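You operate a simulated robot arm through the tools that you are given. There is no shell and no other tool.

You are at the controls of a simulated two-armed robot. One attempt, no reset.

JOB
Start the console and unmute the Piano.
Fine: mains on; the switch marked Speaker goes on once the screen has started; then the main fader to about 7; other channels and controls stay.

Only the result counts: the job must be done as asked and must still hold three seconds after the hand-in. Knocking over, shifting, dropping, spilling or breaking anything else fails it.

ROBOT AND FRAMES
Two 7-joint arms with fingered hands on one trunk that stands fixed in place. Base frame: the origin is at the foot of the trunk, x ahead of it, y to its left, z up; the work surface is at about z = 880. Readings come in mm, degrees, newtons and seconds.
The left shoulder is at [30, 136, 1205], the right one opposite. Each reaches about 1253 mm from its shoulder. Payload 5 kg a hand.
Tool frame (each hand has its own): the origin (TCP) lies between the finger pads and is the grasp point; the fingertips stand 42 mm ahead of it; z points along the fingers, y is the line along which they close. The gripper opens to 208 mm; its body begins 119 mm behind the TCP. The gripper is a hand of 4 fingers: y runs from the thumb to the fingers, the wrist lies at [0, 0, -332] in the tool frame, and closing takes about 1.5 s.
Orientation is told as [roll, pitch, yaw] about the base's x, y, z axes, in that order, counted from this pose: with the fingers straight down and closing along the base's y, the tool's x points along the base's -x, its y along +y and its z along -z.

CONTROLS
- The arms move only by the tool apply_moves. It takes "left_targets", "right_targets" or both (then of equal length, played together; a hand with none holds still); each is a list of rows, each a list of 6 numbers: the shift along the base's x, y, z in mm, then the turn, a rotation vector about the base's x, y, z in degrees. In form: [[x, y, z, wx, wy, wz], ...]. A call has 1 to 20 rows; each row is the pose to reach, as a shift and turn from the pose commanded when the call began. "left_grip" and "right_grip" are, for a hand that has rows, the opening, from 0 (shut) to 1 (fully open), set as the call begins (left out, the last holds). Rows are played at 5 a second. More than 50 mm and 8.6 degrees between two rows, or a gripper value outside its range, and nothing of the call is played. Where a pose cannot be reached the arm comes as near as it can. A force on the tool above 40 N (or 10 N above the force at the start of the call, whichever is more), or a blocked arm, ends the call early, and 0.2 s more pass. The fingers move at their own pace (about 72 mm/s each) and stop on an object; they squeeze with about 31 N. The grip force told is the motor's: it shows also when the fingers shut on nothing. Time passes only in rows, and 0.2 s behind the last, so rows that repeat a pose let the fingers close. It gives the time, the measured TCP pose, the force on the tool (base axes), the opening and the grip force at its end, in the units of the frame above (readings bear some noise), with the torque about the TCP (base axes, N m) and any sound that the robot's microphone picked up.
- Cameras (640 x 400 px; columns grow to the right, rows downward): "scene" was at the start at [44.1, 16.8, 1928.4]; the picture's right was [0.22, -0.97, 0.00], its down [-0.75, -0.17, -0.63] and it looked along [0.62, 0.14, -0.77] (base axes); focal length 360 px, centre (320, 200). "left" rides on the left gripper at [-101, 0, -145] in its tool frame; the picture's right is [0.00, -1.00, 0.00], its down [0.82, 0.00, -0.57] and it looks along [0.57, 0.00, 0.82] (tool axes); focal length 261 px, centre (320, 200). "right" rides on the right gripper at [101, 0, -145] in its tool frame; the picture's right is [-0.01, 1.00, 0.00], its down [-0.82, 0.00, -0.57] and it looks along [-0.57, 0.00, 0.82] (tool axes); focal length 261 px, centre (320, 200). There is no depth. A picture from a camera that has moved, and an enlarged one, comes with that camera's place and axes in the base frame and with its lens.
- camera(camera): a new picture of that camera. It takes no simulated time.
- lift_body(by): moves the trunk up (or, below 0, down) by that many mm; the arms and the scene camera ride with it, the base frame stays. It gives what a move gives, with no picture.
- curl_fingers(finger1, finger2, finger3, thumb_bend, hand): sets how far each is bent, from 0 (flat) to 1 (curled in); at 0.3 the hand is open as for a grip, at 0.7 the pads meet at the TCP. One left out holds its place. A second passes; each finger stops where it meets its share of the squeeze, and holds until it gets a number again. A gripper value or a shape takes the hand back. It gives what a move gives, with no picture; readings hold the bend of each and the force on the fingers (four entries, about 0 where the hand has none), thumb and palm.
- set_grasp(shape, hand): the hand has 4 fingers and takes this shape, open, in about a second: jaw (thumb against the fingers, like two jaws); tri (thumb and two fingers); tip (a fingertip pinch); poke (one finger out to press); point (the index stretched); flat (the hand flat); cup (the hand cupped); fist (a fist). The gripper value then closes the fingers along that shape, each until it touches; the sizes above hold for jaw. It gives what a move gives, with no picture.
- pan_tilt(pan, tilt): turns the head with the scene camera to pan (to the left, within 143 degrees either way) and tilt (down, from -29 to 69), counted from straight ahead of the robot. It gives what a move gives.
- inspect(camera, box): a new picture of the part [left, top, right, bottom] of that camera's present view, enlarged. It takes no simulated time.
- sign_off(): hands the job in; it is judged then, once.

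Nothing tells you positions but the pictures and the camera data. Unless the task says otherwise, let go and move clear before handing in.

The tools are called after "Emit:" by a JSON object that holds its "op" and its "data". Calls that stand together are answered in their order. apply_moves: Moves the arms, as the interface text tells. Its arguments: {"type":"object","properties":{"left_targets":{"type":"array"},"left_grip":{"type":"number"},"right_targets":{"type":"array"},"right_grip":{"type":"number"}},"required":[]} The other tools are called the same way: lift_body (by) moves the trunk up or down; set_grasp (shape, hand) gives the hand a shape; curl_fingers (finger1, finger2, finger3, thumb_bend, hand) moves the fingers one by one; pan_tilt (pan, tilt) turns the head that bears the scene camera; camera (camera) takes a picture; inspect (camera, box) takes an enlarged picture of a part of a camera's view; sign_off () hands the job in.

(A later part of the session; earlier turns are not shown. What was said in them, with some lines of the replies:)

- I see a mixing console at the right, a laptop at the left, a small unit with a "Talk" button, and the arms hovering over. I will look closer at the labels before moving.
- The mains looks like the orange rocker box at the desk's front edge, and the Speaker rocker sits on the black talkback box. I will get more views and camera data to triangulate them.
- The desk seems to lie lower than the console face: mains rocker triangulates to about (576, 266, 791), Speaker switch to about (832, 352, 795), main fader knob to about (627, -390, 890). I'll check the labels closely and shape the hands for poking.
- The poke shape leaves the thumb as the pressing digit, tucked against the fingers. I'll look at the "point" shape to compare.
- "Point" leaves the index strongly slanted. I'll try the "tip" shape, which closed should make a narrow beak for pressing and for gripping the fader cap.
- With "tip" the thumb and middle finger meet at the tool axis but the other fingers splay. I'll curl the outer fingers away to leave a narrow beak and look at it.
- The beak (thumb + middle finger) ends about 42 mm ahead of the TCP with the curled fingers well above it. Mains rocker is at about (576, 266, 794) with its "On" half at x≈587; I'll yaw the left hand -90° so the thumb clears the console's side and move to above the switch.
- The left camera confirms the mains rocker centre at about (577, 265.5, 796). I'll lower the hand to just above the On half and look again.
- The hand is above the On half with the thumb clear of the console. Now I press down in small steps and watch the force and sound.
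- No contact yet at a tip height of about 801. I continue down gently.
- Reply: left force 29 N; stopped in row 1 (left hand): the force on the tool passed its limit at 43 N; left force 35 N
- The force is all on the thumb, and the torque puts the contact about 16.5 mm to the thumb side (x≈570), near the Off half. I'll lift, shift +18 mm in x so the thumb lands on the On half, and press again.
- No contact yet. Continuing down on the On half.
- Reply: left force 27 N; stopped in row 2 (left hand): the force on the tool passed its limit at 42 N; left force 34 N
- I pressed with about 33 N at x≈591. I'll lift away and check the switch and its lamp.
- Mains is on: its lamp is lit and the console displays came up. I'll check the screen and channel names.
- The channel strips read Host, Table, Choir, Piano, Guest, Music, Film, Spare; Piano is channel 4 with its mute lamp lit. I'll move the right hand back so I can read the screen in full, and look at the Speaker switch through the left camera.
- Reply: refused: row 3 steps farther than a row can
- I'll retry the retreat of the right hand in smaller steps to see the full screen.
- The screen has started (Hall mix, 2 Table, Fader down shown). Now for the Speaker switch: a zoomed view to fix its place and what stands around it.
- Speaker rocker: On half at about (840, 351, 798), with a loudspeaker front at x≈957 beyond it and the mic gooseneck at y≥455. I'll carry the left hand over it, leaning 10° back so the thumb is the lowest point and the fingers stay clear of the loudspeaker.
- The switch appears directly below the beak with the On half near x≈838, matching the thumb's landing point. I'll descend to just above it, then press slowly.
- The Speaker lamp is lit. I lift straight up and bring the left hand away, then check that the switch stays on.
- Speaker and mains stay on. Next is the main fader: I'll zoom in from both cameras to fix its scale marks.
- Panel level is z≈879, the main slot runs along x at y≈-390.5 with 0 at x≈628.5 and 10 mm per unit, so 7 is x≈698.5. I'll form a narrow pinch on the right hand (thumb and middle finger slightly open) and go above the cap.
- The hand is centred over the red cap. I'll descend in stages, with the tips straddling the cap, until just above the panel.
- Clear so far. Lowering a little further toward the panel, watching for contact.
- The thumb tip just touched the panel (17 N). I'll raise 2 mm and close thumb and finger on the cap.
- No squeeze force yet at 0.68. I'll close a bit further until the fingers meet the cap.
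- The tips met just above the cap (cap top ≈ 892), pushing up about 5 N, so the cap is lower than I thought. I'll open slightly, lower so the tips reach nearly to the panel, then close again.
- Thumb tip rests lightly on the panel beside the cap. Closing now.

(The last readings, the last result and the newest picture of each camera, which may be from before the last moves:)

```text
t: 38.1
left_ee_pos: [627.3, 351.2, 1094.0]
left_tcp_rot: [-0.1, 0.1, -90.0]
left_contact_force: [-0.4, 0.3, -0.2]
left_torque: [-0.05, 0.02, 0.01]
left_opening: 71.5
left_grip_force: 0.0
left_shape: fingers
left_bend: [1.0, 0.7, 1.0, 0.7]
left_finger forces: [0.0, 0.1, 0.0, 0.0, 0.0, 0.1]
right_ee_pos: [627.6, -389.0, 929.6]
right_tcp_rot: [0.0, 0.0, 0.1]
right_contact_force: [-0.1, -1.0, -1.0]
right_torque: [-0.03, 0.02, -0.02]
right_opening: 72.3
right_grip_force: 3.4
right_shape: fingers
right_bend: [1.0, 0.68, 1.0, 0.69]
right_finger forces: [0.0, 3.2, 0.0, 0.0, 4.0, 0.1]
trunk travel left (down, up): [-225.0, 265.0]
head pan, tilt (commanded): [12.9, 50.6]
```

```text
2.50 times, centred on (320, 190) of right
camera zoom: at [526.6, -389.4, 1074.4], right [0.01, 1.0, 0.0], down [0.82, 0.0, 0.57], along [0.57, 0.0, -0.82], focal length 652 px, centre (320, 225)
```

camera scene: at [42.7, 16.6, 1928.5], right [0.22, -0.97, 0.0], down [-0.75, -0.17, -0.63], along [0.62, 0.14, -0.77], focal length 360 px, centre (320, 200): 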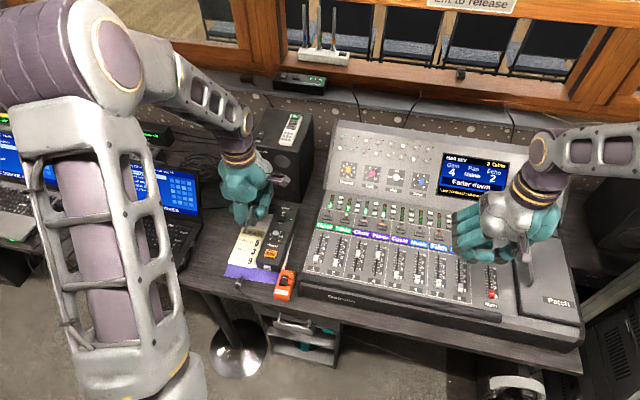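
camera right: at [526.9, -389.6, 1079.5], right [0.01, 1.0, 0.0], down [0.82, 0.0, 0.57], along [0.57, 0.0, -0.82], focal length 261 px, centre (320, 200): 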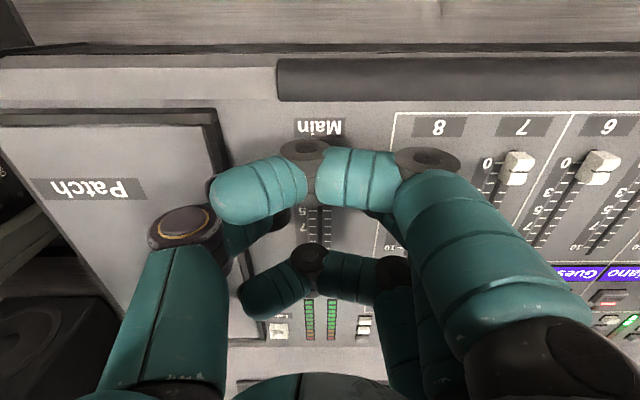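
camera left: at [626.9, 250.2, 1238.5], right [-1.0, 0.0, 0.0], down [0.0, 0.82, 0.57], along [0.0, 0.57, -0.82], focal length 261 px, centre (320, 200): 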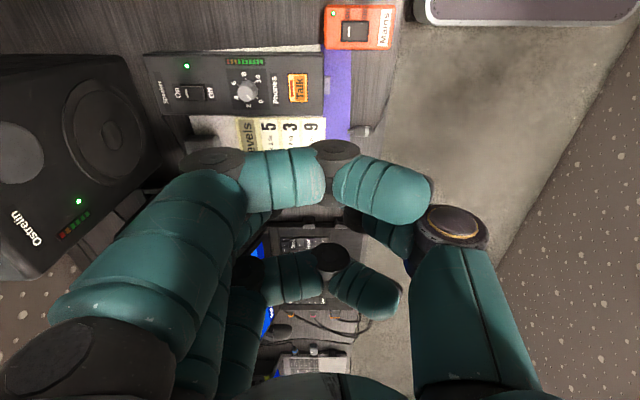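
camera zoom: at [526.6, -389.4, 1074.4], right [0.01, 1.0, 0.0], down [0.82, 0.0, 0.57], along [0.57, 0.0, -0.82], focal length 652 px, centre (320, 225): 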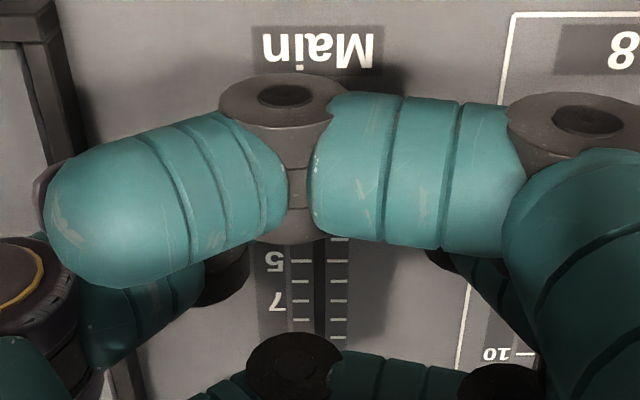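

The fingers now hold the cap from both sides with no vertical push. I'll squeeze a bit firmer and slide +x in small steps.

Emit:
{"op": "curl_fingers", "data": {"hand": "right", "finger2": 0.74, "thumb_bend": 0.74}}

Emit:
{"op": "apply_moves", "data": {"right_targets": [[3, 0, 0, 0, 0, 0], [8, 0, 0, 0, 0, 0], [14, 0, 0, 0, 0, 0], [20, 0, 0, 0, 0, 0], [20, 0, 0, 0, 0, 0]]}}

Emit:
{"op": "camera", "data": {"camera": "right"}}

Emit:
{"op": "inspect", "data": {"camera": "scene", "box": [450, 220, 550, 320]}}

```text
t: 39.1
left_ee_pos: [627.0, 350.6, 1091.9]
left_tcp_rot: [0.0, -0.1, -90.0]
left_contact_force: [0.0, -0.2, 0.1]
left_torque: [0.04, -0.01, -0.03]
left_opening: 71.2
left_grip_force: 0.1
left_shape: fingers
left_bend: [1.0, 0.7, 1.0, 0.7]
left_finger forces: [0.0, 0.1, 0.1, 0.1, 0.0, 0.1]
right_ee_pos: [627.5, -390.4, 928.3]
right_tcp_rot: [0.0, 0.0, -0.1]
right_contact_force: [0.2, -6.3, -6.1]
right_torque: [-0.2, -0.01, 0.01]
right_opening: 71.2
right_grip_force: 9.4
right_shape: fingers
right_bend: [1.0, 0.68, 1.0, 0.68]
right_finger forces: [0.0, 7.1, 0.1, 0.0, 12.1, 0.0]
trunk travel left (down, up): [-225.0, 265.0]
head pan, tilt (commanded): [12.9, 50.6]
```

```text
t: 40.4
left_ee_pos: [627.7, 350.4, 1092.3]
left_tcp_rot: [0.0, 0.0, -90.0]
left_contact_force: [-0.6, -0.7, -0.9]
left_torque: [0.03, -0.01, -0.02]
left_opening: 71.2
left_grip_force: 0.0
left_shape: fingers
left_bend: [1.0, 0.7, 1.0, 0.7]
left_finger forces: [0.0, 0.1, 0.0, 0.0, 0.0, 0.0]
right_ee_pos: [647.4, -390.6, 928.9]
right_tcp_rot: [0.0, -0.1, 0.0]
right_contact_force: [-0.1, -6.5, -6.6]
right_torque: [-0.21, 0.03, 0.04]
right_opening: 71.6
right_grip_force: 9.7
right_shape: fingers
right_bend: [1.0, 0.68, 1.0, 0.68]
right_finger forces: [0.0, 6.6, 0.0, 0.1, 11.8, 0.1]
trunk travel left (down, up): [-225.0, 265.0]
head pan, tilt (commanded): [12.9, 50.6]
```

```text
taken
camera right: at [546.7, -390.1, 1074.4], right [0.01, 1.0, 0.0], down [0.82, 0.0, 0.57], along [0.57, 0.0, -0.82], focal length 261 px, centre (320, 200)
```

right: 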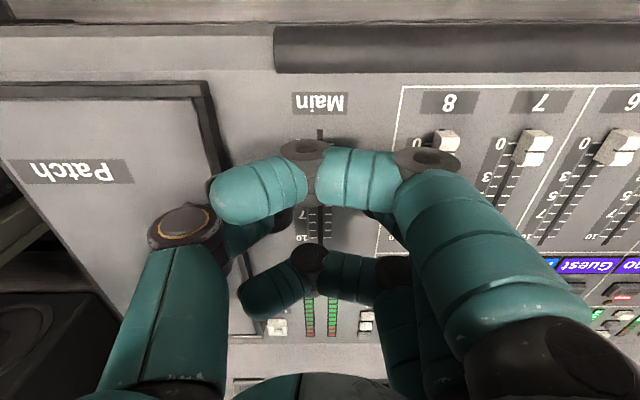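

```text
4.00 times, centred on (500, 270) of scene
camera zoom: at [44.5, 15.7, 1928.4], right [0.22, -0.97, 0.0], down [-0.75, -0.17, -0.63], along [0.62, 0.14, -0.77], focal length 1441 px, centre (-400, -80)
```

zoom: 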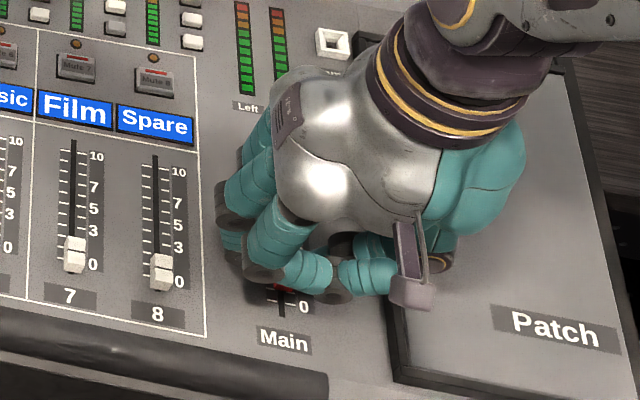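

The cap slides with the fingers (slot at 0 is now free). I continue +50 mm to bring it to 7.

Emit:
{"op": "apply_moves", "data": {"right_targets": [[5, 0, 0, 0, 0, 0], [11, 0, 0, 0, 0, 0], [17, 0, 0, 0, 0, 0], [23, 0, 0, 0, 0, 0], [29, 0, 0, 0, 0, 0], [35, 0, 0, 0, 0, 0], [41, 0, 0, 0, 0, 0], [46, 0, 0, 0, 0, 0], [50.5, 0, 0, 0, 0, 0], [50.5, 0, 0, 0, 0, 0]]}}

Emit:
{"op": "camera", "data": {"camera": "right"}}

Emit:
{"op": "inspect", "data": {"camera": "scene", "box": [450, 220, 550, 320]}}

```text
t: 42.5
left_ee_pos: [628.3, 350.4, 1091.7]
left_tcp_rot: [0.0, -0.1, -90.1]
left_contact_force: [0.4, 0.5, 0.8]
left_torque: [0.03, 0.04, -0.02]
left_opening: 71.4
left_grip_force: 0.1
left_shape: fingers
left_bend: [1.0, 0.7, 1.0, 0.7]
left_finger forces: [0.2, 0.0, 0.1, 0.0, 0.0, 0.1]
right_ee_pos: [697.8, -389.1, 929.5]
right_tcp_rot: [-0.1, 0.0, 0.0]
right_contact_force: [0.4, -7.6, -3.2]
right_torque: [-0.26, 0.0, 0.02]
right_opening: 71.5
right_grip_force: 9.8
right_shape: fingers
right_bend: [1.0, 0.68, 1.0, 0.68]
right_finger forces: [0.1, 6.6, 0.1, 0.0, 13.2, 0.0]
trunk travel left (down, up): [-225.0, 265.0]
head pan, tilt (commanded): [12.9, 50.6]
```

```text
taken
camera right: at [597.0, -389.9, 1074.4], right [0.01, 1.0, 0.0], down [0.82, 0.0, 0.57], along [0.57, 0.0, -0.82], focal length 261 px, centre (320, 200)
```

right: 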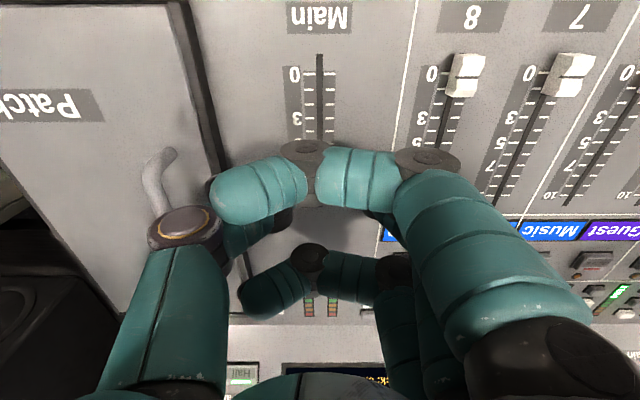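

```text
4.00 times, centred on (500, 270) of scene
camera zoom: at [44.4, 15.8, 1928.4], right [0.22, -0.97, 0.0], down [-0.75, -0.17, -0.63], along [0.62, 0.14, -0.77], focal length 1441 px, centre (-400, -80)
```

zoom: 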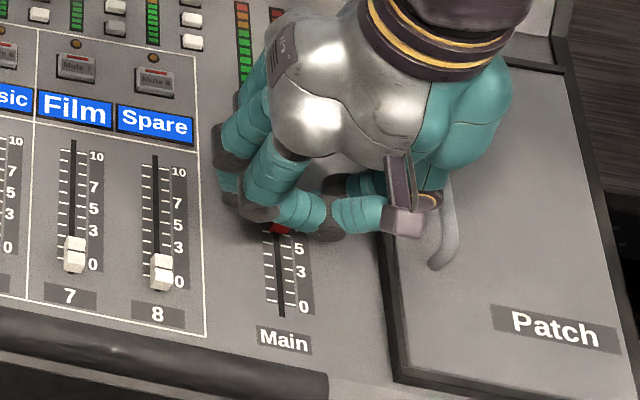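

The cap appears near 7 under the fingers. I'll open slightly, lift straight up, and check the reading.

Emit:
{"op": "curl_fingers", "data": {"hand": "right", "finger2": 0.64, "thumb_bend": 0.64}}

Emit:
{"op": "apply_moves", "data": {"right_targets": [[0, 0, 4, 0, 0, 0], [0, 0, 10, 0, 0, 0], [0, 0, 30, 0, 0, 0], [0, 0, 60, 0, 0, 0], [0, 0, 100, 0, 0, 0], [-30, 0, 130, 0, 0, 0], [-60, 20, 150, 0, 0, 0], [-60, 20, 150, 0, 0, 0]]}}

Emit:
{"op": "camera", "data": {"camera": "right"}}

Emit:
{"op": "camera", "data": {"camera": "scene"}}

```text
t: 43.5
left_ee_pos: [627.9, 351.8, 1091.4]
left_tcp_rot: [0.0, 0.0, -90.0]
left_contact_force: [0.6, 0.1, 0.2]
left_torque: [0.0, 0.03, 0.0]
left_opening: 71.2
left_grip_force: 0.1
left_shape: fingers
left_bend: [1.0, 0.7, 1.0, 0.7]
left_finger forces: [0.0, 0.0, 0.1, 0.0, 0.1, 0.0]
right_ee_pos: [697.6, -389.5, 929.4]
right_tcp_rot: [0.0, 0.0, -0.1]
right_contact_force: [0.0, -0.2, 0.9]
right_torque: [-0.03, 0.03, 0.0]
right_opening: 74.8
right_grip_force: 0.0
right_shape: fingers
right_bend: [1.0, 0.64, 1.0, 0.64]
right_finger forces: [0.0, 0.1, 0.0, 0.0, 0.0, 0.0]
trunk travel left (down, up): [-225.0, 265.0]
head pan, tilt (commanded): [12.9, 50.6]
```

```text
t: 45.4
left_ee_pos: [628.8, 351.4, 1091.5]
left_tcp_rot: [-0.2, 0.1, -90.1]
left_contact_force: [0.7, -0.7, -0.3]
left_torque: [0.07, 0.06, 0.02]
left_opening: 71.2
left_grip_force: 0.0
left_shape: fingers
left_bend: [1.0, 0.7, 1.0, 0.7]
left_finger forces: [0.0, 0.0, 0.1, 0.0, 0.0, 0.1]
right_ee_pos: [638.2, -369.8, 1077.6]
right_tcp_rot: [0.0, 0.1, -0.2]
right_contact_force: [-0.2, -1.0, -0.8]
right_torque: [0.08, 0.06, -0.01]
right_opening: 74.5
right_grip_force: 0.1
right_shape: fingers
right_bend: [1.0, 0.64, 1.0, 0.64]
right_finger forces: [0.1, 0.1, 0.0, 0.0, 0.0, 0.0]
trunk travel left (down, up): [-225.0, 265.0]
head pan, tilt (commanded): [12.9, 50.6]
```

```text
taken
camera right: at [537.1, -370.2, 1223.9], right [0.01, 1.0, 0.0], down [0.82, -0.01, 0.57], along [0.57, 0.0, -0.82], focal length 261 px, centre (320, 200)
```

right: 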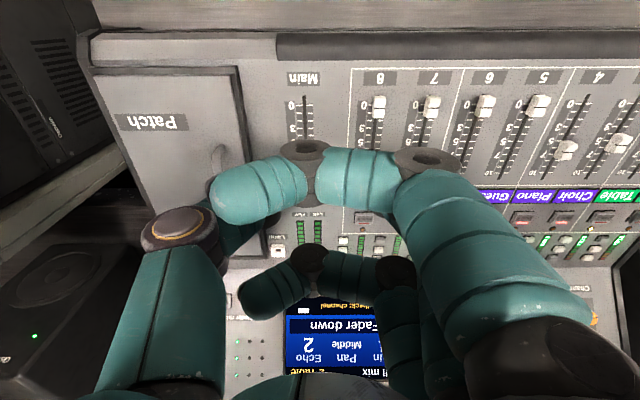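

```text
taken
camera scene: at [45.6, 15.2, 1928.3], right [0.22, -0.98, 0.0], down [-0.75, -0.17, -0.63], along [0.62, 0.14, -0.77], focal length 360 px, centre (320, 200)
```

scene: 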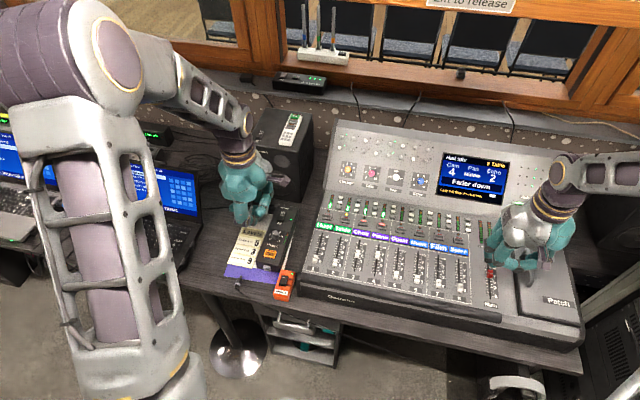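

The red cap sits partway up. I'll close the right beak and carry it toward Mute 4 (about (811.6, -33, 884)), which also uncovers the main fader for checking.

Emit:
{"op": "curl_fingers", "data": {"hand": "right", "finger2": 0.7, "thumb_bend": 0.7}}

Emit:
{"op": "apply_moves", "data": {"right_targets": [[10, 30, 0, 0, 0, 0], [25, 65, 0, 0, 0, 0], [42, 100, 0, 0, 0, 0], [60, 135, 0, 0, 0, 0], [77, 170, 0, 0, 0, 0], [95, 205, 0, 2, 0, 0], [112, 240, 0, 4, 0, 0], [130, 275, 0, 6, 0, 0], [148, 310, 0, 8, 0, 0], [160, 330, -10, 8, 0, 0], [172, 346, -20, 8, 0, 0], [172, 346, -20, 8, 0, 0]]}}

Emit:
{"op": "camera", "data": {"camera": "right"}}

Emit:
{"op": "camera", "data": {"camera": "scene"}}

Emit:
{"op": "inspect", "data": {"camera": "scene", "box": [455, 255, 525, 315]}}

```text
t: 46.4
left_ee_pos: [627.4, 351.3, 1092.5]
left_tcp_rot: [0.0, -0.1, -90.0]
left_contact_force: [0.2, -0.2, 0.3]
left_torque: [-0.01, 0.01, 0.02]
left_opening: 71.4
left_grip_force: 0.1
left_shape: fingers
left_bend: [1.0, 0.7, 1.0, 0.7]
left_finger forces: [0.0, 0.0, 0.0, 0.0, 0.1, 0.0]
right_ee_pos: [637.9, -369.1, 1079.4]
right_tcp_rot: [0.0, 0.0, -0.1]
right_contact_force: [0.2, 0.2, 0.5]
right_torque: [-0.01, -0.02, 0.03]
right_opening: 71.5
right_grip_force: 0.1
right_shape: fingers
right_bend: [1.0, 0.7, 1.0, 0.7]
right_finger forces: [0.0, 0.1, 0.0, 0.0, 0.0, 0.0]
trunk travel left (down, up): [-225.0, 265.0]
head pan, tilt (commanded): [12.9, 50.6]
```

```text
t: 49.0
left_ee_pos: [625.7, 351.8, 1092.3]
left_tcp_rot: [0.0, -0.1, -90.0]
left_contact_force: [-0.2, 0.2, 0.2]
left_torque: [0.04, -0.03, -0.05]
left_opening: 71.6
left_grip_force: 0.1
left_shape: fingers
left_bend: [1.0, 0.7, 1.0, 0.7]
left_finger forces: [0.0, 0.0, 0.0, 0.0, 0.1, 0.1]
right_ee_pos: [808.6, -24.2, 1060.3]
right_tcp_rot: [8.0, 0.0, 0.0]
right_contact_force: [-0.7, 0.0, 0.2]
right_torque: [0.04, -0.02, -0.01]
right_opening: 71.5
right_grip_force: 0.0
right_shape: fingers
right_bend: [1.0, 0.7, 1.0, 0.7]
right_finger forces: [0.1, 0.0, 0.0, 0.1, 0.1, 0.1]
trunk travel left (down, up): [-225.0, 265.0]
head pan, tilt (commanded): [12.9, 50.6]
```

```text
taken
camera right: at [708.1, -43.8, 1203.7], right [0.01, 0.99, 0.14], down [0.82, -0.08, 0.57], along [0.57, 0.11, -0.81], focal length 261 px, centre (320, 200)
```

right: 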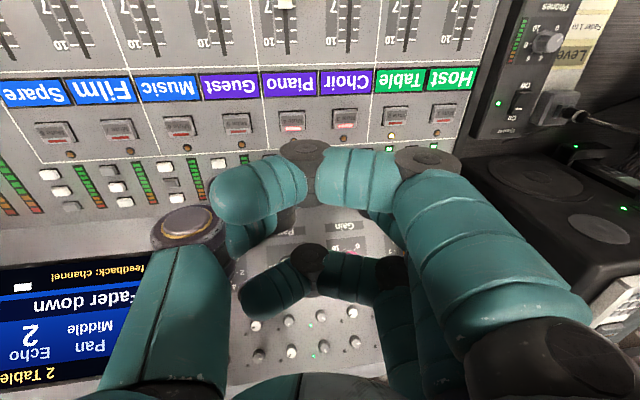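

```text
taken
camera scene: at [43.3, 16.1, 1928.5], right [0.22, -0.97, 0.0], down [-0.75, -0.17, -0.63], along [0.62, 0.14, -0.77], focal length 360 px, centre (320, 200)
```

scene: 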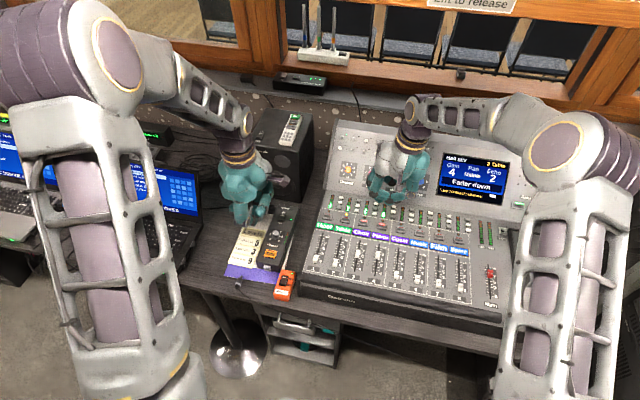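

```text
6.67 times, centred on (490, 285) of scene
camera zoom: at [43.3, 16.1, 1928.5], right [0.22, -0.97, 0.0], down [-0.75, -0.17, -0.63], along [0.62, 0.14, -0.77], focal length 2402 px, centre (-813, -367)
```

zoom: 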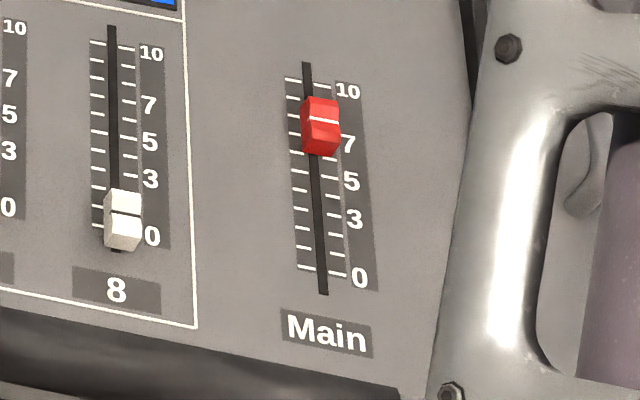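

The main fader reads right at 7 in the zoomed view. Next I zoom on Mute 4 to fix its position from this nearer viewpoint.

Emit:
{"op": "inspect", "data": {"camera": "right", "box": [230, 60, 370, 160]}}

Emit:
{"op": "inspect", "data": {"camera": "scene", "box": [330, 180, 430, 260]}}

```text
4.00 times, centred on (300, 110) of right
camera zoom: at [708.1, -43.8, 1203.7], right [0.01, 0.99, 0.14], down [0.82, -0.08, 0.57], along [0.57, 0.11, -0.81], focal length 1043 px, centre (400, 560)
```

zoom: 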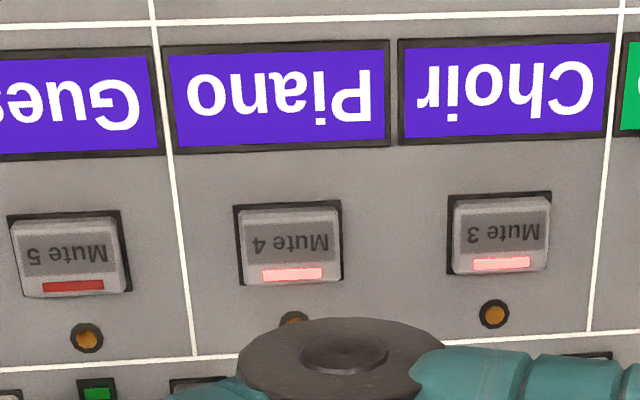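

```text
5.00 times, centred on (380, 220) of scene
camera zoom: at [43.3, 16.1, 1928.5], right [0.22, -0.97, 0.0], down [-0.75, -0.17, -0.63], along [0.62, 0.14, -0.77], focal length 1801 px, centre (20, 100)
```

zoom: 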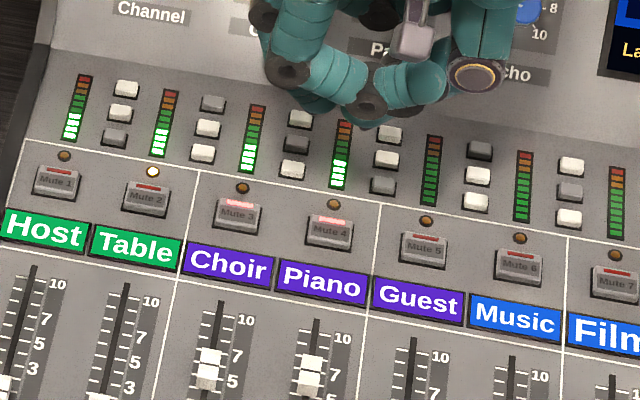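

Mute 4's centre confirmed at (811.7, -33, 884). I'll descend with the thumb tip aimed at its centre and stop about 15 mm above.

Emit:
{"op": "apply_moves", "data": {"right_targets": [[3, 0, -30, 0, 0, 0], [3, 0, -60, 0, 0, 0], [3, 0, -85, 0, 0, 0], [3, 0, -105, 0, 0, 0], [3, 0, -115, 0, 0, 0], [3, 0, -115, 0, 0, 0]]}}

Emit:
{"op": "camera", "data": {"camera": "right"}}

Emit:
{"op": "inspect", "data": {"camera": "scene", "box": [330, 160, 450, 260]}}

```text
t: 50.4
left_ee_pos: [626.3, 350.9, 1091.6]
left_tcp_rot: [0.1, 0.0, -90.1]
left_contact_force: [0.4, -0.5, 0.3]
left_torque: [-0.02, -0.02, -0.01]
left_opening: 71.3
left_grip_force: 0.1
left_shape: fingers
left_bend: [1.0, 0.7, 1.0, 0.7]
left_finger forces: [0.0, 0.0, 0.1, 0.0, 0.1, 0.0]
right_ee_pos: [813.3, -23.3, 943.8]
right_tcp_rot: [8.0, 0.1, 0.0]
right_contact_force: [-0.6, -0.2, -0.4]
right_torque: [-0.01, 0.01, 0.02]
right_opening: 71.8
right_grip_force: 0.1
right_shape: fingers
right_bend: [1.0, 0.7, 1.0, 0.7]
right_finger forces: [0.0, 0.0, 0.0, 0.0, 0.0, 0.1]
trunk travel left (down, up): [-225.0, 265.0]
head pan, tilt (commanded): [12.9, 50.6]
```

```text
taken
camera right: at [712.1, -43.7, 1088.2], right [0.01, 0.99, 0.14], down [0.82, -0.08, 0.57], along [0.57, 0.11, -0.81], focal length 261 px, centre (320, 200)
```

right: 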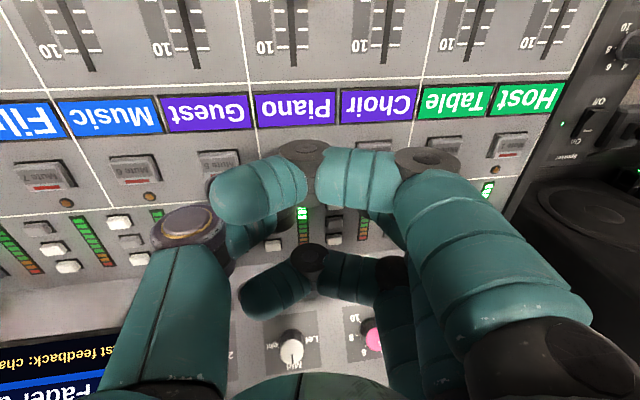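

```text
4.00 times, centred on (390, 210) of scene
camera zoom: at [44.0, 16.8, 1928.4], right [0.22, -0.97, 0.0], down [-0.75, -0.17, -0.63], along [0.62, 0.14, -0.77], focal length 1441 px, centre (40, 160)
```

zoom: 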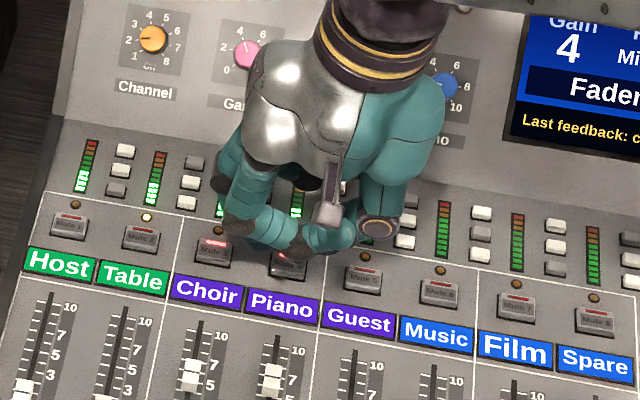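

The thumb tip is above Mute 4. Lowering in small steps until the button reacts.

Emit:
{"op": "apply_moves", "data": {"right_targets": [[-1, 0, -4, 0, 0, 0], [-1, 0, -8, 0, 0, 0], [-1, 0, -11, 0, 0, 0], [-1, 0, -11, 0, 0, 0]]}}

Emit:
{"op": "apply_moves", "data": {"right_targets": [[0, 0, -1, 0, 0, 0], [0, 0, -2, 0, 0, 0], [0, 0, -2, 0, 0, 0]]}}

Emit:
{"op": "inspect", "data": {"camera": "scene", "box": [330, 180, 430, 260]}}

```text
t: 51.4
left_ee_pos: [626.8, 351.6, 1092.3]
left_tcp_rot: [-0.1, 0.0, -90.0]
left_contact_force: [-0.4, -0.3, -0.6]
left_torque: [0.01, -0.02, 0.02]
left_opening: 71.3
left_grip_force: 0.0
left_shape: fingers
left_bend: [1.0, 0.7, 1.0, 0.7]
left_finger forces: [0.0, 0.0, 0.0, 0.0, 0.1, 0.0]
right_ee_pos: [812.0, -23.3, 932.7]
right_tcp_rot: [8.0, 0.0, 0.0]
right_contact_force: [-0.4, 0.4, 0.1]
right_torque: [-0.02, 0.0, -0.02]
right_opening: 71.6
right_grip_force: 0.2
right_shape: fingers
right_bend: [1.0, 0.7, 1.0, 0.7]
right_finger forces: [0.0, 0.1, 0.0, 0.0, 0.4, 0.1]
trunk travel left (down, up): [-225.0, 265.0]
head pan, tilt (commanded): [12.9, 50.6]
```

```text
t: 52.1
left_ee_pos: [626.9, 351.9, 1092.3]
left_tcp_rot: [0.0, 0.0, -89.9]
left_contact_force: [-0.1, -0.5, -0.3]
left_torque: [-0.02, -0.04, -0.03]
left_opening: 71.1
left_grip_force: 0.0
left_shape: fingers
left_bend: [1.0, 0.7, 1.0, 0.7]
left_finger forces: [0.1, 0.0, 0.0, 0.0, 0.0, 0.1]
right_ee_pos: [812.3, -24.0, 931.5]
right_tcp_rot: [8.0, 0.0, 0.0]
right_contact_force: [0.4, -0.7, 2.6]
right_torque: [-0.07, -0.03, 0.02]
right_opening: 71.6
right_grip_force: 1.4
right_shape: fingers
right_bend: [1.0, 0.7, 1.0, 0.7]
right_finger forces: [0.0, 0.1, 0.0, 0.1, 2.3, 0.0]
trunk travel left (down, up): [-225.0, 265.0]
head pan, tilt (commanded): [12.9, 50.6]
heard: click
```

```text
5.00 times, centred on (380, 220) of scene
camera zoom: at [44.0, 16.7, 1928.4], right [0.22, -0.97, 0.0], down [-0.75, -0.17, -0.63], along [0.62, 0.14, -0.77], focal length 1801 px, centre (20, 100)
```

zoom: 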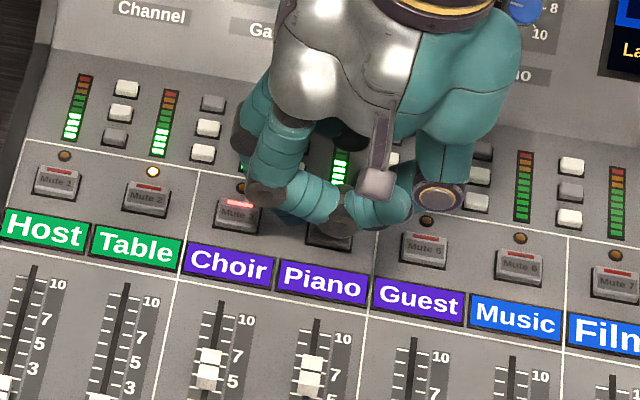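

A click was heard at light contact. I'll lift straight up and check the Mute 4 lamp.

Emit:
{"op": "apply_moves", "data": {"right_targets": [[0, 0, 5, 0, 0, 0], [0, 0, 25, 0, 0, 0], [0, 0, 60, 0, 0, 0], [0, 0, 100, 0, 0, 0], [0, 0, 140, 0, 0, 0], [-10, -20, 170, 0, 0, 0], [-20, -50, 190, -4, 0, 0], [-30, -80, 200, -8, 0, 0], [-30, -80, 200, -8, 0, 0]]}}

Emit:
{"op": "inspect", "data": {"camera": "scene", "box": [330, 180, 430, 260]}}

Emit:
{"op": "camera", "data": {"camera": "scene"}}

Emit:
{"op": "inspect", "data": {"camera": "scene", "box": [440, 140, 560, 240]}}

```text
t: 54.1
left_ee_pos: [627.6, 352.1, 1091.9]
left_tcp_rot: [-0.1, 0.1, -90.0]
left_contact_force: [0.3, -0.1, -0.2]
left_torque: [0.0, 0.03, -0.02]
left_opening: 71.3
left_grip_force: 0.0
left_shape: fingers
left_bend: [1.0, 0.7, 1.0, 0.7]
left_finger forces: [0.1, 0.1, 0.0, 0.0, 0.0, 0.0]
right_ee_pos: [782.6, -104.4, 1131.8]
right_tcp_rot: [-0.1, 0.0, 0.1]
right_contact_force: [1.1, -0.1, -0.4]
right_torque: [-0.02, 0.01, -0.01]
right_opening: 71.4
right_grip_force: 0.1
right_shape: fingers
right_bend: [1.0, 0.7, 1.0, 0.7]
right_finger forces: [0.0, 0.0, 0.0, 0.0, 0.1, 0.0]
trunk travel left (down, up): [-225.0, 265.0]
head pan, tilt (commanded): [12.9, 50.6]
```

```text
5.00 times, centred on (380, 220) of scene
camera zoom: at [44.9, 17.2, 1928.3], right [0.22, -0.97, 0.0], down [-0.75, -0.17, -0.63], along [0.62, 0.14, -0.77], focal length 1801 px, centre (20, 100)
```

zoom: 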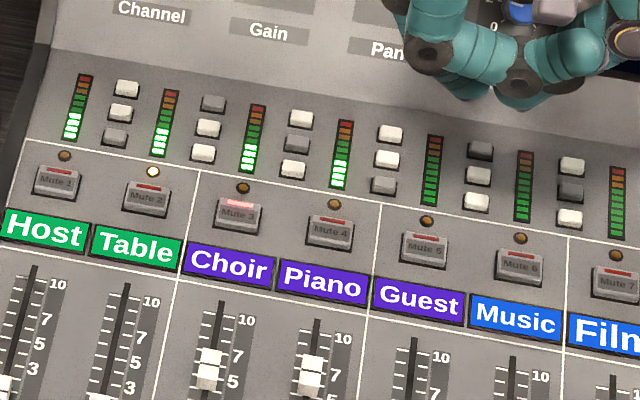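

```text
taken
camera scene: at [44.9, 17.2, 1928.3], right [0.22, -0.97, 0.0], down [-0.75, -0.17, -0.63], along [0.62, 0.14, -0.77], focal length 360 px, centre (320, 200)
```

scene: 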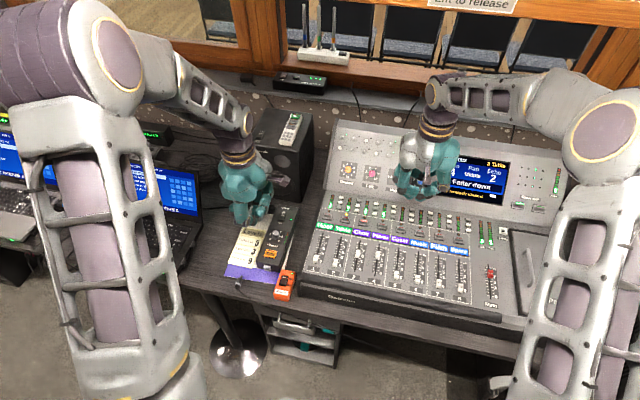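

```text
4.00 times, centred on (500, 190) of scene
camera zoom: at [44.9, 17.2, 1928.3], right [0.22, -0.97, 0.0], down [-0.75, -0.17, -0.63], along [0.62, 0.14, -0.77], focal length 1441 px, centre (-400, 240)
```

zoom: 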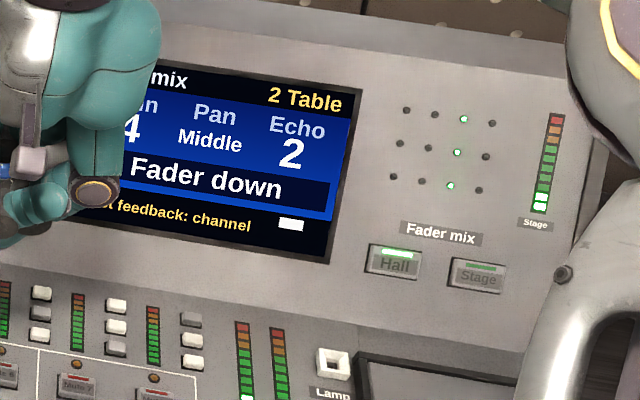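

Mute 4's lamp is off (Choir's still lit, as it was) and the main meters now show signal. One last check of all controls before handing in.

Emit:
{"op": "inspect", "data": {"camera": "scene", "box": [220, 180, 340, 310]}}

Emit:
{"op": "inspect", "data": {"camera": "scene", "box": [380, 210, 540, 320]}}

Emit:
{"op": "inspect", "data": {"camera": "scene", "box": [290, 200, 450, 300]}}

Emit:
{"op": "inspect", "data": {"camera": "scene", "box": [460, 255, 520, 310]}}

```text
3.08 times, centred on (280, 245) of scene
camera zoom: at [44.9, 17.2, 1928.3], right [0.22, -0.97, 0.0], down [-0.75, -0.17, -0.63], along [0.62, 0.14, -0.77], focal length 1108 px, centre (443, 62)
```

zoom: 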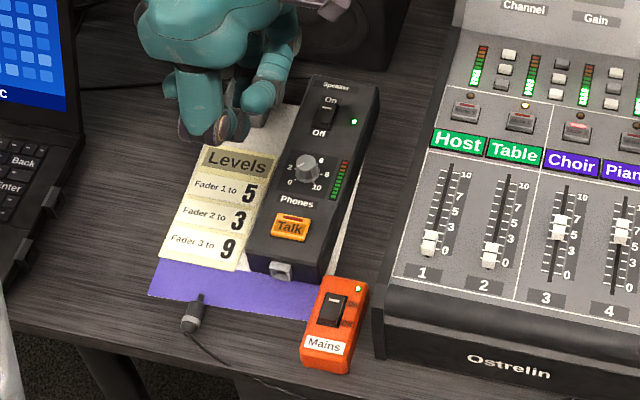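

```text
3.64 times, centred on (460, 265) of scene
camera zoom: at [44.9, 17.2, 1928.3], right [0.22, -0.97, 0.0], down [-0.75, -0.17, -0.63], along [0.62, 0.14, -0.77], focal length 1310 px, centre (-189, -36)
```

zoom: 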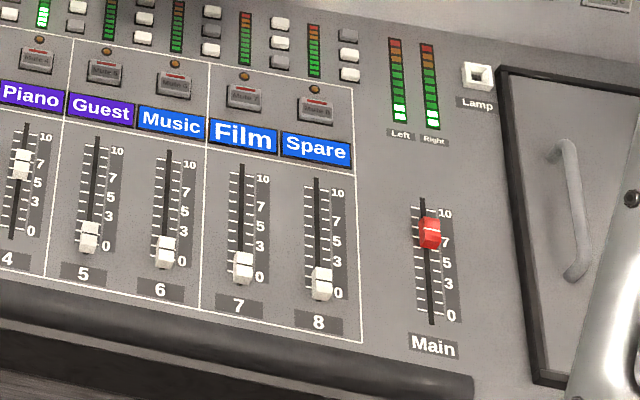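

```text
4.00 times, centred on (370, 250) of scene
camera zoom: at [44.9, 17.2, 1928.3], right [0.22, -0.97, 0.0], down [-0.75, -0.17, -0.63], along [0.62, 0.14, -0.77], focal length 1441 px, centre (120, 0)
```

zoom: 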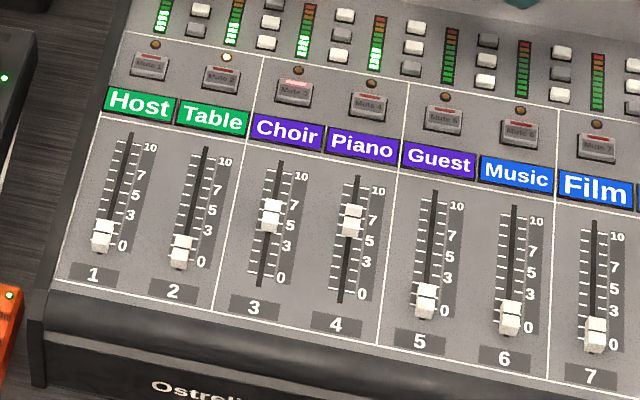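

```text
7.27 times, centred on (490, 282) of scene
camera zoom: at [44.9, 17.2, 1928.3], right [0.22, -0.97, 0.0], down [-0.75, -0.17, -0.63], along [0.62, 0.14, -0.77], focal length 2620 px, centre (-916, -400)
```

zoom: 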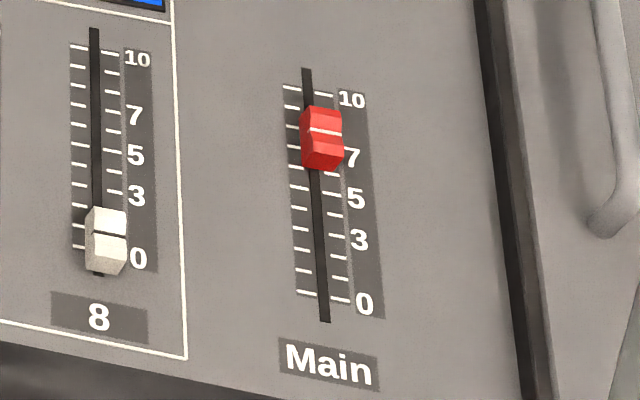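

Mains is on, and Speaker went on after the screen had started. The main fader sits at 7 and Piano is unmuted. The other faders and controls look unchanged, and both hands are clear, so I hand in.

Emit:
{"op": "sign_off", "data": {}}

```text
The job is handed in.
```

The console is running and the Piano is unmuted; I've handed the job in, but I haven't been told how it was judged.

- **Mains:** on, with its lamp lit. My first press landed near the Off half and did nothing. The second, on the On half, switched it.
- **Speaker:** switched on after the console screen had come up; its lamp is lit.
- **Main fader:** at about 7 (it reads 7.0 to 7.1 against the scale).
- **Piano (channel 4):** its mute lamp is off, and the left and right meters now show signal.

The other channel faders stayed where they were. Choir (channel 3) is still muted, as it was when the console came up. I saw nothing moved or knocked over, and both hands were clear when I handed in.
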